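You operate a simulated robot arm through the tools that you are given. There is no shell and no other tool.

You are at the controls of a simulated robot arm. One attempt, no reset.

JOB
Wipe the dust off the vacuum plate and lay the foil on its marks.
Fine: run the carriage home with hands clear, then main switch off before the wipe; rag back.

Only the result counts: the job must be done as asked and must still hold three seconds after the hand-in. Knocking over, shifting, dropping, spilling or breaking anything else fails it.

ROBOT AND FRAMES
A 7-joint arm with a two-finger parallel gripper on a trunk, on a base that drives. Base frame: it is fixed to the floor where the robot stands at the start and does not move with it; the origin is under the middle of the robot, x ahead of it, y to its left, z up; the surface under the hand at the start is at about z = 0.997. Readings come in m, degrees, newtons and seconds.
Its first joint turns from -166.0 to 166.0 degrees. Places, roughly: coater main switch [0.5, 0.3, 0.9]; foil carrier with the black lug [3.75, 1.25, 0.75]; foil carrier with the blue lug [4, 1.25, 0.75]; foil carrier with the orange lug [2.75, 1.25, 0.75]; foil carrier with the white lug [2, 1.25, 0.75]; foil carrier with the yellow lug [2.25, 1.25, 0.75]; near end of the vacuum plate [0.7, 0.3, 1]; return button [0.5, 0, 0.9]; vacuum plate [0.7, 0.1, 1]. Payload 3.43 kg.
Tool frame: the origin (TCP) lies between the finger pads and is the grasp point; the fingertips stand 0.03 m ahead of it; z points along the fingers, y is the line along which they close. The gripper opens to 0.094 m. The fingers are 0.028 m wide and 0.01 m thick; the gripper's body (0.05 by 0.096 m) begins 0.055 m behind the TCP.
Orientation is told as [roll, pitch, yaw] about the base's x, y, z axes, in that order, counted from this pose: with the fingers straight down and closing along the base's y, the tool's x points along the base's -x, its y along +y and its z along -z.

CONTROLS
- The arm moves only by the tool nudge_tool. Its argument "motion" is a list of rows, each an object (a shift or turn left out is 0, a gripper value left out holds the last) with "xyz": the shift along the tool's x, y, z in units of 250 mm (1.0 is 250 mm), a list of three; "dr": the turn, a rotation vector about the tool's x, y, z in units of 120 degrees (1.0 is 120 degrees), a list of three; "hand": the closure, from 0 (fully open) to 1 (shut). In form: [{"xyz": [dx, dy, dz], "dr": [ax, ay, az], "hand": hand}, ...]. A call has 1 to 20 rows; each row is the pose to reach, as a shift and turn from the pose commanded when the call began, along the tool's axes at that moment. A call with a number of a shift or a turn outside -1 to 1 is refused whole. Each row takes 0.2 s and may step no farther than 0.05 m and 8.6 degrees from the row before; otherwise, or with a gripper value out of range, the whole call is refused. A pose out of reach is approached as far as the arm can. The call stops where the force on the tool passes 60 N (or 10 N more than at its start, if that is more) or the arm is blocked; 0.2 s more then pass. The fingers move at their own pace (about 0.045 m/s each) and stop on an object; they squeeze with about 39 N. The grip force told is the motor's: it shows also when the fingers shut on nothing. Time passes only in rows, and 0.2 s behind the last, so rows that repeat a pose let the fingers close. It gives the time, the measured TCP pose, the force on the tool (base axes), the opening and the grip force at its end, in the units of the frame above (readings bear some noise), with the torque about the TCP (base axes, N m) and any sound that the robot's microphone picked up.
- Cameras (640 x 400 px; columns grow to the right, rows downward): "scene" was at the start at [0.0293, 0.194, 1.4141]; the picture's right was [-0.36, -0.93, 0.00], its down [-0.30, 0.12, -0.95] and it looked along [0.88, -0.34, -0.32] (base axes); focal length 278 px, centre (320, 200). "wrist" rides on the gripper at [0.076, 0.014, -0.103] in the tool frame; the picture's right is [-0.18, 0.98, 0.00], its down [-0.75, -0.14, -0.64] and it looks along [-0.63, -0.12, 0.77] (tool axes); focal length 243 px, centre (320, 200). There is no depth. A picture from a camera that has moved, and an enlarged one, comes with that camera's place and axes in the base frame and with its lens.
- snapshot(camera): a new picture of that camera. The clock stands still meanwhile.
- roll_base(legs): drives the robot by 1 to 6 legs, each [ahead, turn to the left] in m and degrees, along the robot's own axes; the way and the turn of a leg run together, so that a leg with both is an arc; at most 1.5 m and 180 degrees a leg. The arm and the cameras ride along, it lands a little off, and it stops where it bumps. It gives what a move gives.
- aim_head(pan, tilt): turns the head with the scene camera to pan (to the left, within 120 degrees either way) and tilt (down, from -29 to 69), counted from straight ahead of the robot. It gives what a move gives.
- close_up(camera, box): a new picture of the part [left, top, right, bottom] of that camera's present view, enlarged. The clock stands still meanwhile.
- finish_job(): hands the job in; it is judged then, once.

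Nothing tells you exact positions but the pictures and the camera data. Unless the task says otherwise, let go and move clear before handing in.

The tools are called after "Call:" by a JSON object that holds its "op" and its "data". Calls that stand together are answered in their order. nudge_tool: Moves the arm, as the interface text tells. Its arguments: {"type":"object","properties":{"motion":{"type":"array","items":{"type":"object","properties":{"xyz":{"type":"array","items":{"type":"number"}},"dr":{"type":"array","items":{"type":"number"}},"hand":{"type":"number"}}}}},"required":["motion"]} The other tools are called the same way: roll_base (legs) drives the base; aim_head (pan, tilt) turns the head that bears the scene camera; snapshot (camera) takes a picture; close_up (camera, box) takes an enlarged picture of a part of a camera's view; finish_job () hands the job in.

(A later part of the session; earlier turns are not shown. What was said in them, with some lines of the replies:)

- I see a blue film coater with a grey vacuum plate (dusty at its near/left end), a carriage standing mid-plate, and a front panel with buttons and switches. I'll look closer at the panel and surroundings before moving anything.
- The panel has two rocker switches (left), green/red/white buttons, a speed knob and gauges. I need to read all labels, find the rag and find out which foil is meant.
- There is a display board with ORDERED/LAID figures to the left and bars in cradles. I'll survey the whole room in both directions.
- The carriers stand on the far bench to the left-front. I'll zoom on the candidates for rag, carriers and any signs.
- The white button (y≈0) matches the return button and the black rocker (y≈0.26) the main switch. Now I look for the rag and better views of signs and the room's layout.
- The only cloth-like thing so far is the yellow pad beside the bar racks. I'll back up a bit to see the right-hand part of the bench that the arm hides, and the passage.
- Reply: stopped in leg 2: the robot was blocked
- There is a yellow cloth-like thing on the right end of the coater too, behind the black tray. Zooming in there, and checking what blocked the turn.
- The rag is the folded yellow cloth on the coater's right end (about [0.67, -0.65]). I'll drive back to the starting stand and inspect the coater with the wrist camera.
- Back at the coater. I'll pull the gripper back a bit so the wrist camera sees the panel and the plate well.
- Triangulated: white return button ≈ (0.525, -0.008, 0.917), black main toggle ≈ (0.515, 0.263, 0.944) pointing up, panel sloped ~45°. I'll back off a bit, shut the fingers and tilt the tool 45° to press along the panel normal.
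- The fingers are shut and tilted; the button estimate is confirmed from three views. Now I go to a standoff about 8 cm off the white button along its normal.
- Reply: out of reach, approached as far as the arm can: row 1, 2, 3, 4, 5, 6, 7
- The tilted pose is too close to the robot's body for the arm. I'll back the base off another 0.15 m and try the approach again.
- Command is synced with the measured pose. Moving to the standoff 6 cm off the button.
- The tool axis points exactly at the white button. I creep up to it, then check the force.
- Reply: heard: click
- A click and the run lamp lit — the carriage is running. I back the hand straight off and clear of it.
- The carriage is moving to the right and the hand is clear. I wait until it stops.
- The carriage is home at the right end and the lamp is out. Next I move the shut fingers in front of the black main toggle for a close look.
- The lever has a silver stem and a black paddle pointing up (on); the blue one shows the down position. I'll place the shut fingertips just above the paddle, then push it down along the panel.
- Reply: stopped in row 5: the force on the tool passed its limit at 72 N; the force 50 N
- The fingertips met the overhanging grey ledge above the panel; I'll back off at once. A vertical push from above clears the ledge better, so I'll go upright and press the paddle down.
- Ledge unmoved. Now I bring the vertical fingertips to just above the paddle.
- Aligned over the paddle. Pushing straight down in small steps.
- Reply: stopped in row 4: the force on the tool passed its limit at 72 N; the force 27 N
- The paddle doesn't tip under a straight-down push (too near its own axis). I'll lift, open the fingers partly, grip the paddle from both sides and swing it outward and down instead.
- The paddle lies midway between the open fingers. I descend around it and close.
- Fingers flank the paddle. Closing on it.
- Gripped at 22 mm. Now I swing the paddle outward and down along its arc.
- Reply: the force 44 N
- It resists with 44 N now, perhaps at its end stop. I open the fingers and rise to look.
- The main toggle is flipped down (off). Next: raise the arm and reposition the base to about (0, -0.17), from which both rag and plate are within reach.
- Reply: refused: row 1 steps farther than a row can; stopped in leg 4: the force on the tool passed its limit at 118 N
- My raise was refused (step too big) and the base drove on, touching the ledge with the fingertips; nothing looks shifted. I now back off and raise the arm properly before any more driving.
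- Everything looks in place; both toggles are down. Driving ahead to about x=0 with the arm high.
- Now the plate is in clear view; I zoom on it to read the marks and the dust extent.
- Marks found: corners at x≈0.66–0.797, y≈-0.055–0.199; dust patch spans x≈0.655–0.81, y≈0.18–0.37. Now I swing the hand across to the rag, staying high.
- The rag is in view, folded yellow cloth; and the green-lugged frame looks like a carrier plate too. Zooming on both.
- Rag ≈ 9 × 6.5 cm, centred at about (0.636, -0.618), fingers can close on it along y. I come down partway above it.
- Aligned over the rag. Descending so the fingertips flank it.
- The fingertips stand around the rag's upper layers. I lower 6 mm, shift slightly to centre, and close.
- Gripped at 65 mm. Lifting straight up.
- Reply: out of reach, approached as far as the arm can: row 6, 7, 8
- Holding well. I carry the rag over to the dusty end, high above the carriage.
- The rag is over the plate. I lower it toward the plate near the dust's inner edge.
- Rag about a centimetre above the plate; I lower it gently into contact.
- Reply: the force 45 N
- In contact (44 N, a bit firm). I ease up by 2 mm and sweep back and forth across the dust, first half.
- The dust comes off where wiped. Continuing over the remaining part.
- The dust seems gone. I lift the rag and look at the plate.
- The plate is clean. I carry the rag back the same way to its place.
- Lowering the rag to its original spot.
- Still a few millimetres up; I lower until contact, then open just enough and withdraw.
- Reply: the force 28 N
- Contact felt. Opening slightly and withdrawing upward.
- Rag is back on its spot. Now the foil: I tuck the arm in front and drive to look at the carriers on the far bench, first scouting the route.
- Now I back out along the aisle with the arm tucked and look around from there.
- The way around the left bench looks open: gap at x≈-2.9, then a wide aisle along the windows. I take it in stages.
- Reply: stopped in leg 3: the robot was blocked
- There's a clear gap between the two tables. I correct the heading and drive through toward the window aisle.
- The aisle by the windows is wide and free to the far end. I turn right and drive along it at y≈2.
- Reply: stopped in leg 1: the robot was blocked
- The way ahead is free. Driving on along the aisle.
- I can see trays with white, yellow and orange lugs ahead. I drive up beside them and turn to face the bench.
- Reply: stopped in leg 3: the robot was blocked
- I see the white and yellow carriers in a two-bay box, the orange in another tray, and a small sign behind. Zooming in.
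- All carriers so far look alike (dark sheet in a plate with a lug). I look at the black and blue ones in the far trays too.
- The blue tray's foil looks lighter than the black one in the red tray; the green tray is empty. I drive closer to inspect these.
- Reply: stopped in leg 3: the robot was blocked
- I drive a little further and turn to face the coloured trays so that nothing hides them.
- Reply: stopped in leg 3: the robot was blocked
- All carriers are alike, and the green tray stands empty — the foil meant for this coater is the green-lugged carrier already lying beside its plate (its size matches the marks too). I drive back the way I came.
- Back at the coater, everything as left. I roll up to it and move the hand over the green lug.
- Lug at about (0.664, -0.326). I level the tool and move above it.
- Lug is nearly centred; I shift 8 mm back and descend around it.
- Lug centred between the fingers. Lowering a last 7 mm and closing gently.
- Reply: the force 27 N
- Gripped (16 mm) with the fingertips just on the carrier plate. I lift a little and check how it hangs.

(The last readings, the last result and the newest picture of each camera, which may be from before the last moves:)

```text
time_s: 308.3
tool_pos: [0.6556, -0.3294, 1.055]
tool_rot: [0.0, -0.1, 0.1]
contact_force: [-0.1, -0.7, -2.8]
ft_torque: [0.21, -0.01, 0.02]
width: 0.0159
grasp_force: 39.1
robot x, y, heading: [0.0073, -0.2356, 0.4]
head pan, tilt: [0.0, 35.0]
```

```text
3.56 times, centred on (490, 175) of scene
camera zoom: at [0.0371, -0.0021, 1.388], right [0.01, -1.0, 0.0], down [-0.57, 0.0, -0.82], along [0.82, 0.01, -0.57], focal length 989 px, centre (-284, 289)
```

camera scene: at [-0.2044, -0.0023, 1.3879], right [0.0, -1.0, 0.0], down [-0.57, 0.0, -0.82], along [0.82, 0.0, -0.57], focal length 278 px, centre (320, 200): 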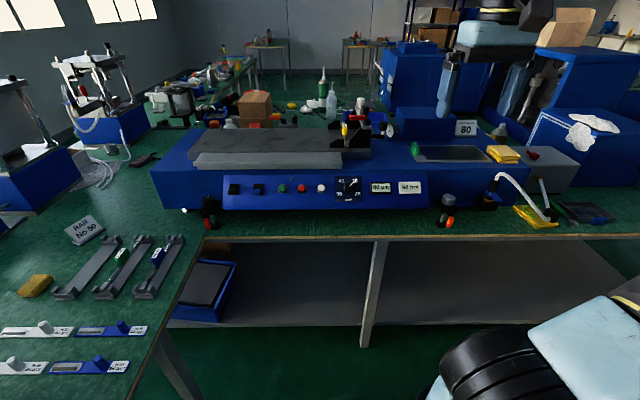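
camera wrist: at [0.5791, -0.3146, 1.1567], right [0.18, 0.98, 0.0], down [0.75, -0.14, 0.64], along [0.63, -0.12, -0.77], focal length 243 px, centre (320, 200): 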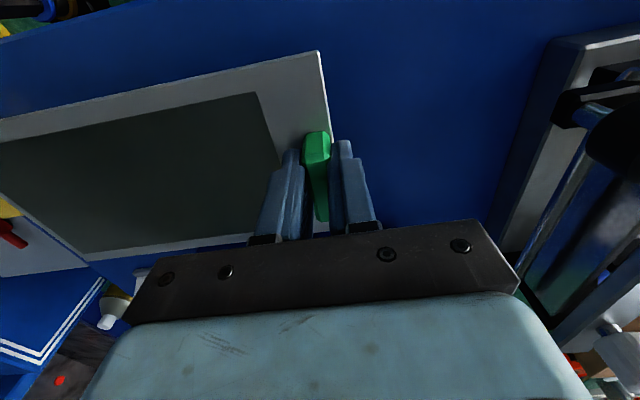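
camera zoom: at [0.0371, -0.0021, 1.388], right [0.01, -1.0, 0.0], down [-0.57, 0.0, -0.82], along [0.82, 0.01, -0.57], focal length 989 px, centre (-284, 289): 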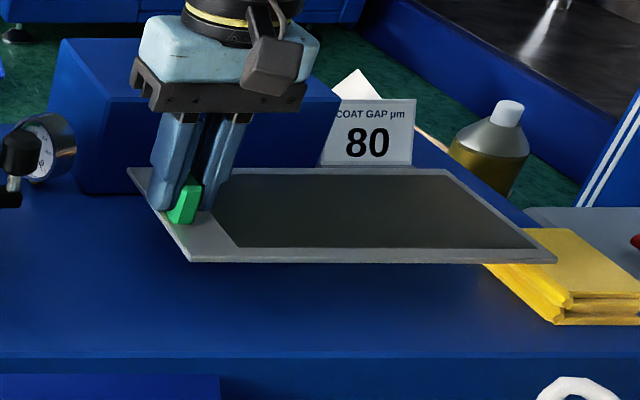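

It hangs level and light (≈0.28 kg). I raise it well above the carriage, then carry it across to the marks.

Call:
{"op": "nudge_tool", "data": {"motion": [{"xyz": [0, 0, -0.14]}, {"xyz": [0, 0, -0.28]}, {"xyz": [0, 0, -0.42]}, {"xyz": [0, 0, -0.56]}, {"xyz": [0, 0, -0.7]}, {"xyz": [0, 0, -0.7]}]}}

Call:
{"op": "nudge_tool", "data": {"motion": [{"xyz": [-0.02, 0.15, 0]}, {"xyz": [-0.04, 0.3, 0]}, {"xyz": [-0.06, 0.45, 0]}, {"xyz": [-0.08, 0.6, 0]}, {"xyz": [-0.1, 0.75, 0]}, {"xyz": [-0.13, 0.9, 0]}, {"xyz": [-0.14, 1.0, 0]}, {"xyz": [-0.14, 1.0, 0]}]}}

Call:
{"op": "nudge_tool", "data": {"motion": [{"xyz": [-0.02, 0.15, 0]}, {"xyz": [-0.04, 0.3, 0]}, {"xyz": [-0.06, 0.45, 0]}, {"xyz": [-0.08, 0.6, 0]}, {"xyz": [-0.1, 0.75, 0]}, {"xyz": [-0.13, 0.9, 0]}, {"xyz": [-0.14, 1.0, 0]}, {"xyz": [-0.14, 1.0, 0]}]}}

Call:
{"op": "snapshot", "data": {"camera": "wrist"}}

Call:
{"op": "snapshot", "data": {"camera": "scene"}}

```text
time_s: 309.7
tool_pos: [0.6559, -0.3278, 1.23]
tool_rot: [0.0, -0.1, 0.0]
contact_force: [0.1, -0.9, -2.0]
ft_torque: [0.2, 0.04, 0.01]
width: 0.0156
grasp_force: 39.5
robot x, y, heading: [0.0095, -0.2329, 0.2]
head pan, tilt: [0.0, 35.0]
```

```text
time_s: 311.5
tool_pos: [0.6906, -0.0772, 1.2304]
tool_rot: [-0.1, -0.1, 0.0]
contact_force: [-0.5, 0.6, -2.3]
ft_torque: [0.22, 0.02, 0.0]
width: 0.0157
grasp_force: 39.1
robot x, y, heading: [0.0068, -0.2344, 0.6]
head pan, tilt: [0.0, 35.0]
```

```text
time_s: 313.3
tool_pos: [0.7262, 0.1718, 1.2306]
tool_rot: [0.0, -0.1, 0.0]
contact_force: [0.4, 0.4, -2.3]
ft_torque: [0.21, 0.03, -0.01]
width: 0.0155
grasp_force: 39.1
robot x, y, heading: [0.0085, -0.2357, 0.6]
head pan, tilt: [0.0, 35.0]
```

```text
taken
camera wrist: at [0.6489, 0.1858, 1.3312], right [0.18, 0.98, 0.0], down [0.75, -0.14, 0.64], along [0.63, -0.12, -0.77], focal length 243 px, centre (320, 200)
```

wrist: 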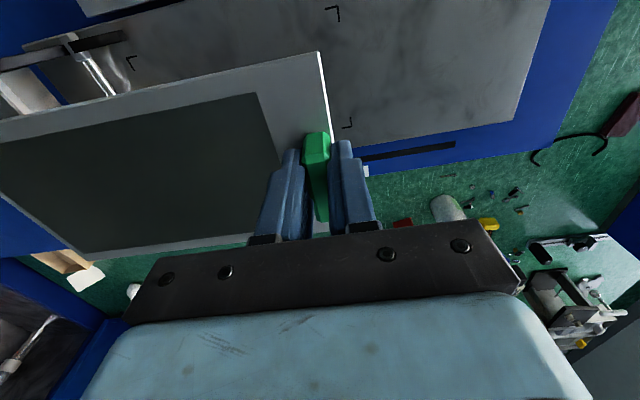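

```text
taken
camera scene: at [0.0373, -0.002, 1.388], right [0.01, -1.0, 0.0], down [-0.57, 0.0, -0.82], along [0.82, 0.01, -0.57], focal length 278 px, centre (320, 200)
```

scene: 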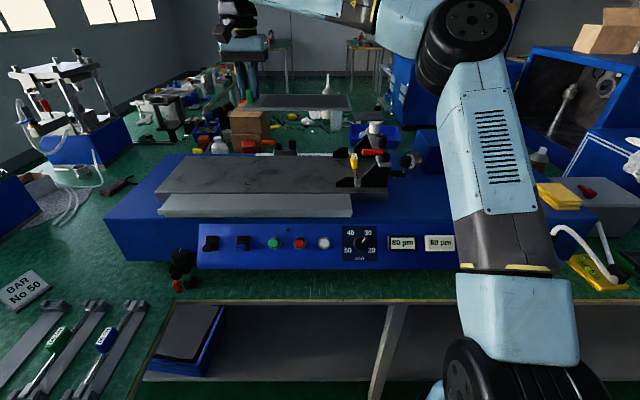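

Over the marks region. From this view the marks' centre is about (0.7325, 0.074); I shift to align the carrier, trim a slight yaw, and descend to hover ~2.5 cm above the plate.

Call:
{"op": "nudge_tool", "data": {"motion": [{"xyz": [0.0, 0.036, 0.08], "dr": [0, 0, 0.0067]}, {"xyz": [0.002, 0.072, 0.22], "dr": [0, 0, 0.0067]}, {"xyz": [0.002, 0.072, 0.36], "dr": [0, 0, 0.0067]}, {"xyz": [0.002, 0.072, 0.5], "dr": [0, 0, 0.0067]}, {"xyz": [0.002, 0.072, 0.6], "dr": [0, 0, 0.0067]}, {"xyz": [0.002, 0.072, 0.68], "dr": [0, 0, 0.0067]}, {"xyz": [0.002, 0.072, 0.68], "dr": [0, 0, 0.0067]}]}}

Call:
{"op": "snapshot", "data": {"camera": "wrist"}}

Call:
{"op": "close_up", "data": {"camera": "scene", "box": [140, 130, 420, 260]}}

```text
time_s: 314.9
tool_pos: [0.7247, 0.1883, 1.0597]
tool_rot: [0.1, -0.1, -0.6]
contact_force: [-0.5, 0.6, -2.3]
ft_torque: [0.25, 0.04, 0.02]
width: 0.0153
grasp_force: 39.2
robot x, y, heading: [0.0085, -0.2359, 0.4]
head pan, tilt: [0.0, 35.0]
```

```text
taken
camera wrist: at [0.6487, 0.2032, 1.1615], right [0.2, 0.98, 0.0], down [0.75, -0.15, 0.64], along [0.63, -0.13, -0.77], focal length 243 px, centre (320, 200)
```

wrist: 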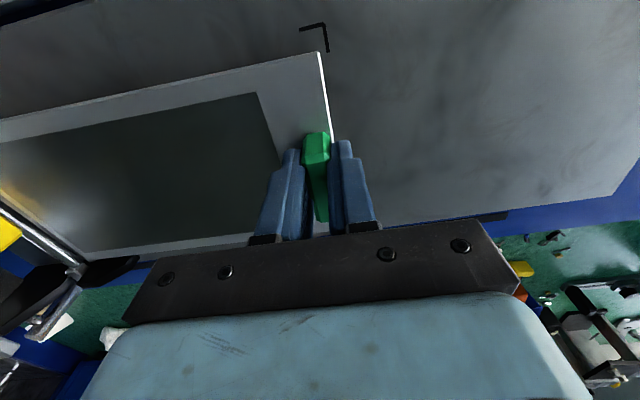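

```text
2.29 times, centred on (280, 195) of scene
camera zoom: at [0.0373, -0.002, 1.388], right [0.01, -1.0, 0.0], down [-0.57, -0.01, -0.82], along [0.82, 0.01, -0.57], focal length 636 px, centre (411, 211)
```

zoom: 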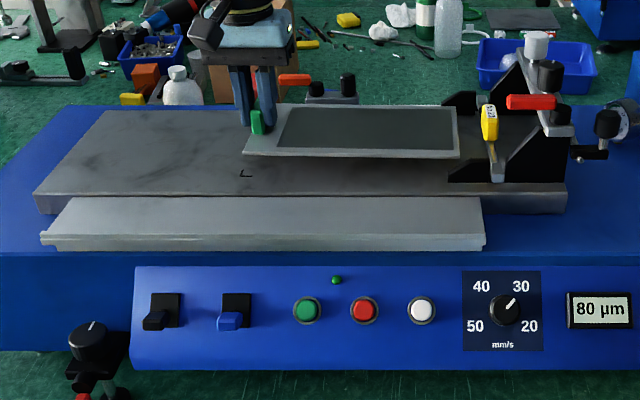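

Marks and carrier edges compare well (within ~1.5 mm after a tiny trim). I lower the last centimetres gently.

Call:
{"op": "nudge_tool", "data": {"motion": [{"xyz": [0.006, 0.004, 0.03]}, {"xyz": [0.006, 0.004, 0.06]}, {"xyz": [0.006, 0.004, 0.08]}, {"xyz": [0.006, 0.004, 0.08]}]}}

Call:
{"op": "snapshot", "data": {"camera": "wrist"}}

Call:
{"op": "close_up", "data": {"camera": "scene", "box": [200, 140, 380, 240]}}

```text
time_s: 315.9
tool_pos: [0.7241, 0.1901, 1.0393]
tool_rot: [0.0, -0.1, -0.8]
contact_force: [0.5, 0.0, -2.1]
ft_torque: [0.21, 0.02, 0.02]
width: 0.0155
grasp_force: 38.9
robot x, y, heading: [0.0074, -0.2342, 0.5]
head pan, tilt: [0.0, 35.0]
```

```text
taken
camera wrist: at [0.6474, 0.2052, 1.1415], right [0.2, 0.98, 0.0], down [0.75, -0.15, 0.64], along [0.63, -0.13, -0.77], focal length 243 px, centre (320, 200)
```

wrist: 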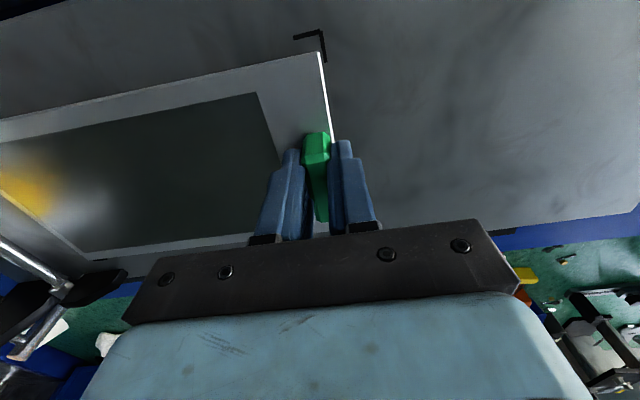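

```text
3.56 times, centred on (290, 190) of scene
camera zoom: at [0.0373, -0.002, 1.3879], right [0.01, -1.0, 0.0], down [-0.57, -0.01, -0.82], along [0.82, 0.01, -0.57], focal length 989 px, centre (427, 236)
```

zoom: 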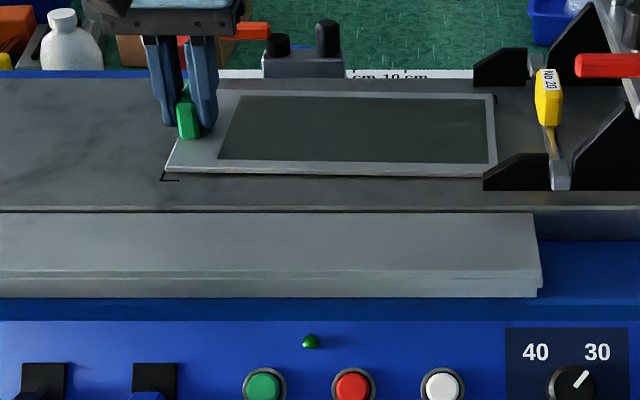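

Nicely inside the marks. Lowering to contact.

Call:
{"op": "nudge_tool", "data": {"motion": [{"xyz": [0, 0, 0.008]}, {"xyz": [0, 0, 0.016]}, {"xyz": [0, 0, 0.016]}]}}

```text
time_s: 316.7
tool_pos: [0.7236, 0.1913, 1.0388]
tool_rot: [0.0, -0.2, -0.7]
contact_force: [2.3, -5.3, 18.0]
ft_torque: [-0.3, 0.03, 0.0]
width: 0.0154
grasp_force: 38.6
robot x, y, heading: [0.0068, -0.2319, 0.6]
head pan, tilt: [0.0, 35.0]
```

In contact. A last look before releasing.

Call:
{"op": "close_up", "data": {"camera": "scene", "box": [200, 140, 380, 240]}}

Call:
{"op": "close_up", "data": {"camera": "wrist", "box": [220, 10, 420, 150]}}

```text
3.56 times, centred on (290, 190) of scene
camera zoom: at [0.0366, -0.0025, 1.3881], right [0.01, -1.0, 0.0], down [-0.57, 0.0, -0.82], along [0.82, 0.01, -0.57], focal length 989 px, centre (427, 236)
```

zoom: 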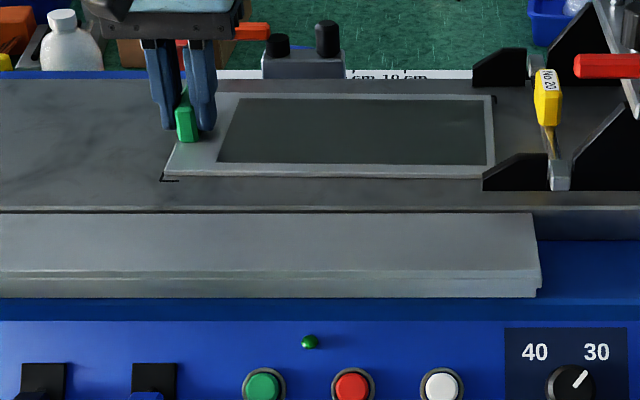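

```text
2.86 times, centred on (320, 80) of wrist
camera zoom: at [0.647, 0.2061, 1.1389], right [0.2, 0.98, 0.0], down [0.75, -0.15, 0.64], along [0.63, -0.13, -0.76], focal length 693 px, centre (320, 543)
```

zoom: 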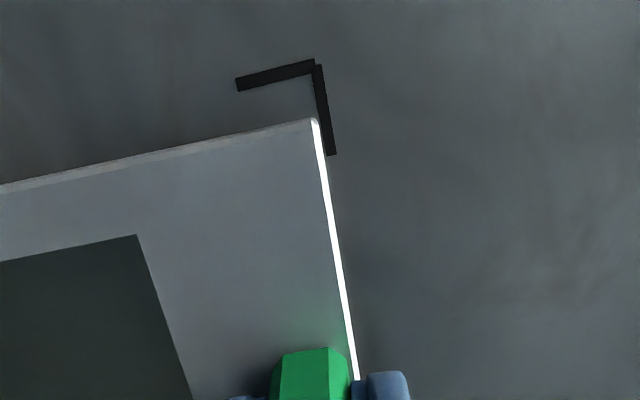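

The y-fit is good; the near gap looks a bit larger than needed. I zoom on the right-hand far bracket to judge the x-centring.

Call:
{"op": "close_up", "data": {"camera": "scene", "box": [310, 155, 350, 195]}}

Call:
{"op": "close_up", "data": {"camera": "scene", "box": [235, 175, 275, 205]}}

```text
10.00 times, centred on (330, 175) of scene
camera zoom: at [0.0366, -0.0025, 1.3881], right [0.01, -1.0, 0.0], down [-0.57, 0.0, -0.82], along [0.82, 0.01, -0.57], focal length 2782 px, centre (220, 450)
```

zoom: 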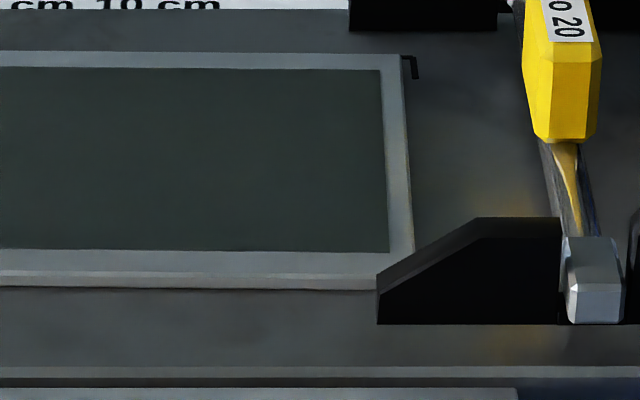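

```text
13.33 times, centred on (255, 190) of scene
camera zoom: at [0.0366, -0.0025, 1.3881], right [0.01, -1.0, 0.0], down [-0.57, 0.0, -0.82], along [0.82, 0.01, -0.57], focal length 3709 px, centre (1187, 333)
```

zoom: 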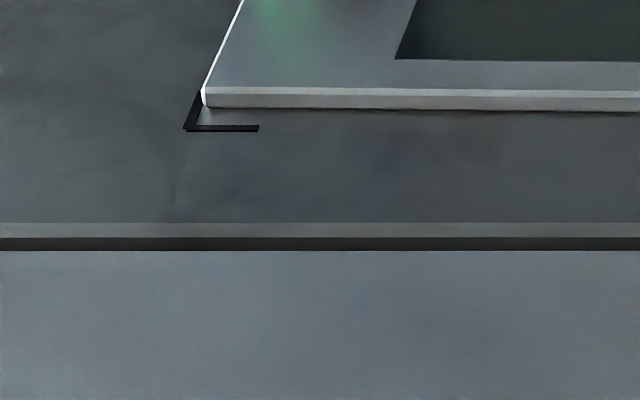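

Gaps are about 6 mm near / 4 mm far and 2–3 mm at both ends — well centred in the marks. I ease the pressure and open the fingers, then lift clear.

Call:
{"op": "nudge_tool", "data": {"motion": [{"xyz": [0, 0, -0.005]}, {"xyz": [0, 0, -0.005], "hand": 0.6}, {"xyz": [0, 0, -0.005], "hand": 0.6}, {"xyz": [0, 0, -0.005], "hand": 0.6}, {"xyz": [0, 0, -0.06], "hand": 0.6}, {"xyz": [0, 0, -0.14], "hand": 0.6}, {"xyz": [0, 0, -0.3], "hand": 0.6}, {"xyz": [0, 0, -0.46], "hand": 0.6}, {"xyz": [0, 0, -0.62], "hand": 0.6}, {"xyz": [0, 0, -0.62], "hand": 0.6}]}}

Call:
{"op": "snapshot", "data": {"camera": "wrist"}}

Call:
{"op": "close_up", "data": {"camera": "scene", "box": [200, 140, 380, 240]}}

```text
time_s: 318.9
tool_pos: [0.7244, 0.1928, 1.1949]
tool_rot: [0.1, -0.2, -0.7]
contact_force: [0.1, 0.9, 0.0]
ft_torque: [0.01, 0.02, -0.03]
width: 0.0375
grasp_force: 0.0
robot x, y, heading: [0.0075, -0.2397, 0.7]
head pan, tilt: [0.0, 35.0]
```

```text
taken
camera wrist: at [0.6466, 0.2076, 1.2961], right [0.2, 0.98, 0.0], down [0.75, -0.15, 0.64], along [0.63, -0.13, -0.77], focal length 243 px, centre (320, 200)
```

wrist: 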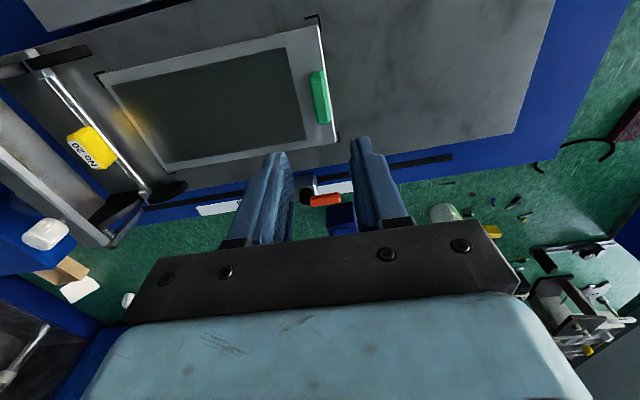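

```text
3.56 times, centred on (290, 190) of scene
camera zoom: at [0.0371, -0.002, 1.388], right [0.01, -1.0, 0.0], down [-0.57, 0.0, -0.82], along [0.82, 0.01, -0.57], focal length 989 px, centre (427, 236)
```

zoom: 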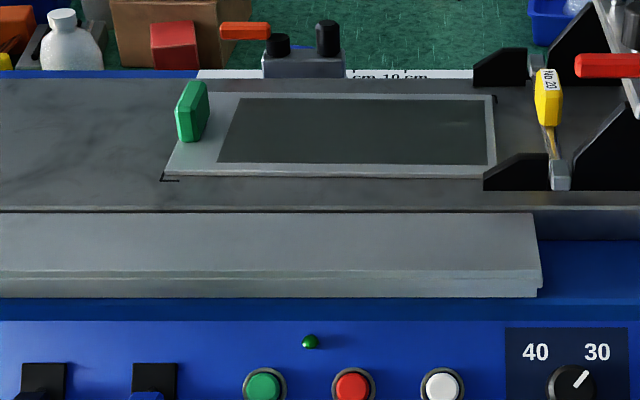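

The foil lies inside its marks, lug standing. A final check of marks, switch, rag and carriage before moving clear.

Call:
{"op": "close_up", "data": {"camera": "wrist", "box": [80, 0, 360, 200]}}

Call:
{"op": "close_up", "data": {"camera": "scene", "box": [150, 130, 640, 300]}}

```text
2.00 times, centred on (220, 100) of wrist
camera zoom: at [0.6466, 0.2076, 1.2961], right [0.2, 0.98, 0.0], down [0.75, -0.15, 0.64], along [0.63, -0.13, -0.77], focal length 485 px, centre (520, 400)
```

zoom: 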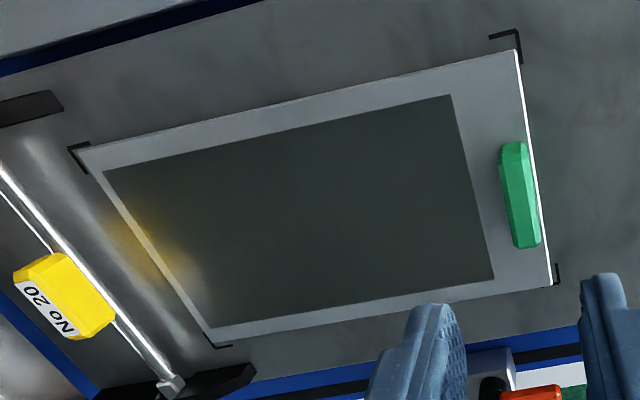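

```text
1.31 times, centred on (395, 215) of scene
camera zoom: at [0.0371, -0.002, 1.388], right [0.01, -1.0, 0.0], down [-0.57, 0.0, -0.82], along [0.82, 0.01, -0.57], focal length 363 px, centre (222, 180)
```

zoom: 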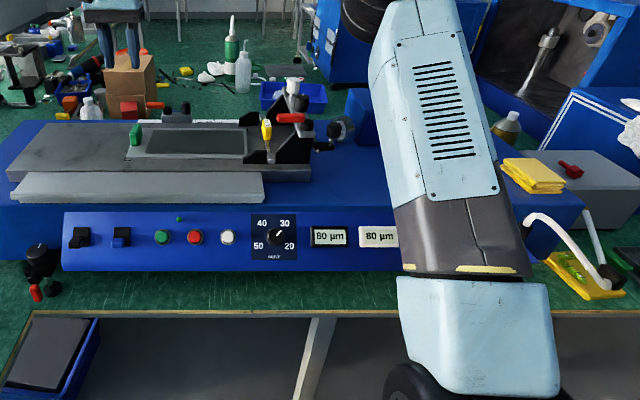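

All four corners lie inside their brackets, toggle down, rag back, carriage at home. I draw the arm back clear of the coater.

Call:
{"op": "nudge_tool", "data": {"motion": [{"xyz": [0.1, -0.04, -0.12]}, {"xyz": [0.24, -0.1, -0.2]}, {"xyz": [0.4, -0.16, -0.22]}, {"xyz": [0.56, -0.24, -0.22]}, {"xyz": [0.72, -0.32, -0.22]}, {"xyz": [0.88, -0.4, -0.22]}, {"xyz": [0.88, -0.4, -0.22]}]}}

Call:
{"op": "snapshot", "data": {"camera": "scene"}}

```text
time_s: 320.5
tool_pos: [0.5016, 0.094, 1.2468]
tool_rot: [0.0, -0.1, -0.8]
contact_force: [1.3, 0.3, -1.1]
ft_torque: [-0.03, 0.0, -0.02]
width: 0.0376
grasp_force: 0.0
robot x, y, heading: [0.0063, -0.2369, 0.6]
head pan, tilt: [0.0, 35.0]
```

```text
taken
camera scene: at [0.037, -0.002, 1.388], right [0.01, -1.0, 0.0], down [-0.57, -0.01, -0.82], along [0.82, 0.01, -0.57], focal length 278 px, centre (320, 200)
```

scene: 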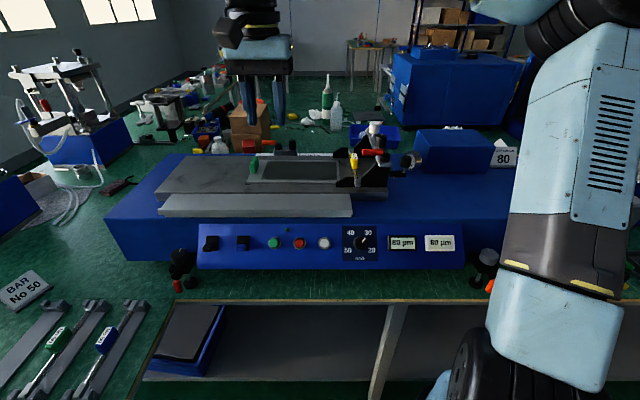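

The carriage is home, the main switch is off, the plate is wiped, the rag is back and the foil lies on its marks with the arm clear. I hand the job in.

Call:
{"op": "finish_job", "data": {}}

```text
The job is handed in.
```

I handed the job in with every step done. I don't have the judge's result yet, and which foil to use was my own judgement.

- **Carriage:** I pressed the white return button and backed the hand off as the carriage started. It ran to the right end of the plate and stopped there.
- **Main switch:** the black toggle is down. I flipped it after the carriage was home and before the wipe.
- **Plate:** the dust patch is wiped off, and no dust shows in the pictures.
- **Rag:** it is back on the coater's right end, about 5 mm from where it lay.
- **Foil:** the carrier with the green lug lies inside all four corner marks. It is turned by just under 1°, and the gaps to the marks are about 1 to 7 mm.

**Which foil:** the job didn't name one. I chose the green-lugged carrier because it lay beside the plate and its size fits the marks. I also drove out to look at the five other carriers on the far bench. They all look the same, and I left them where they were.

**Ledge contact:** the fingertips touched the grey ledge in front of the plate twice, at 72 N and 118 N. The second time was my mistake: a lift command was refused and the base drove on with the arm still low. Nothing looks shifted or damaged in the pictures afterwards.
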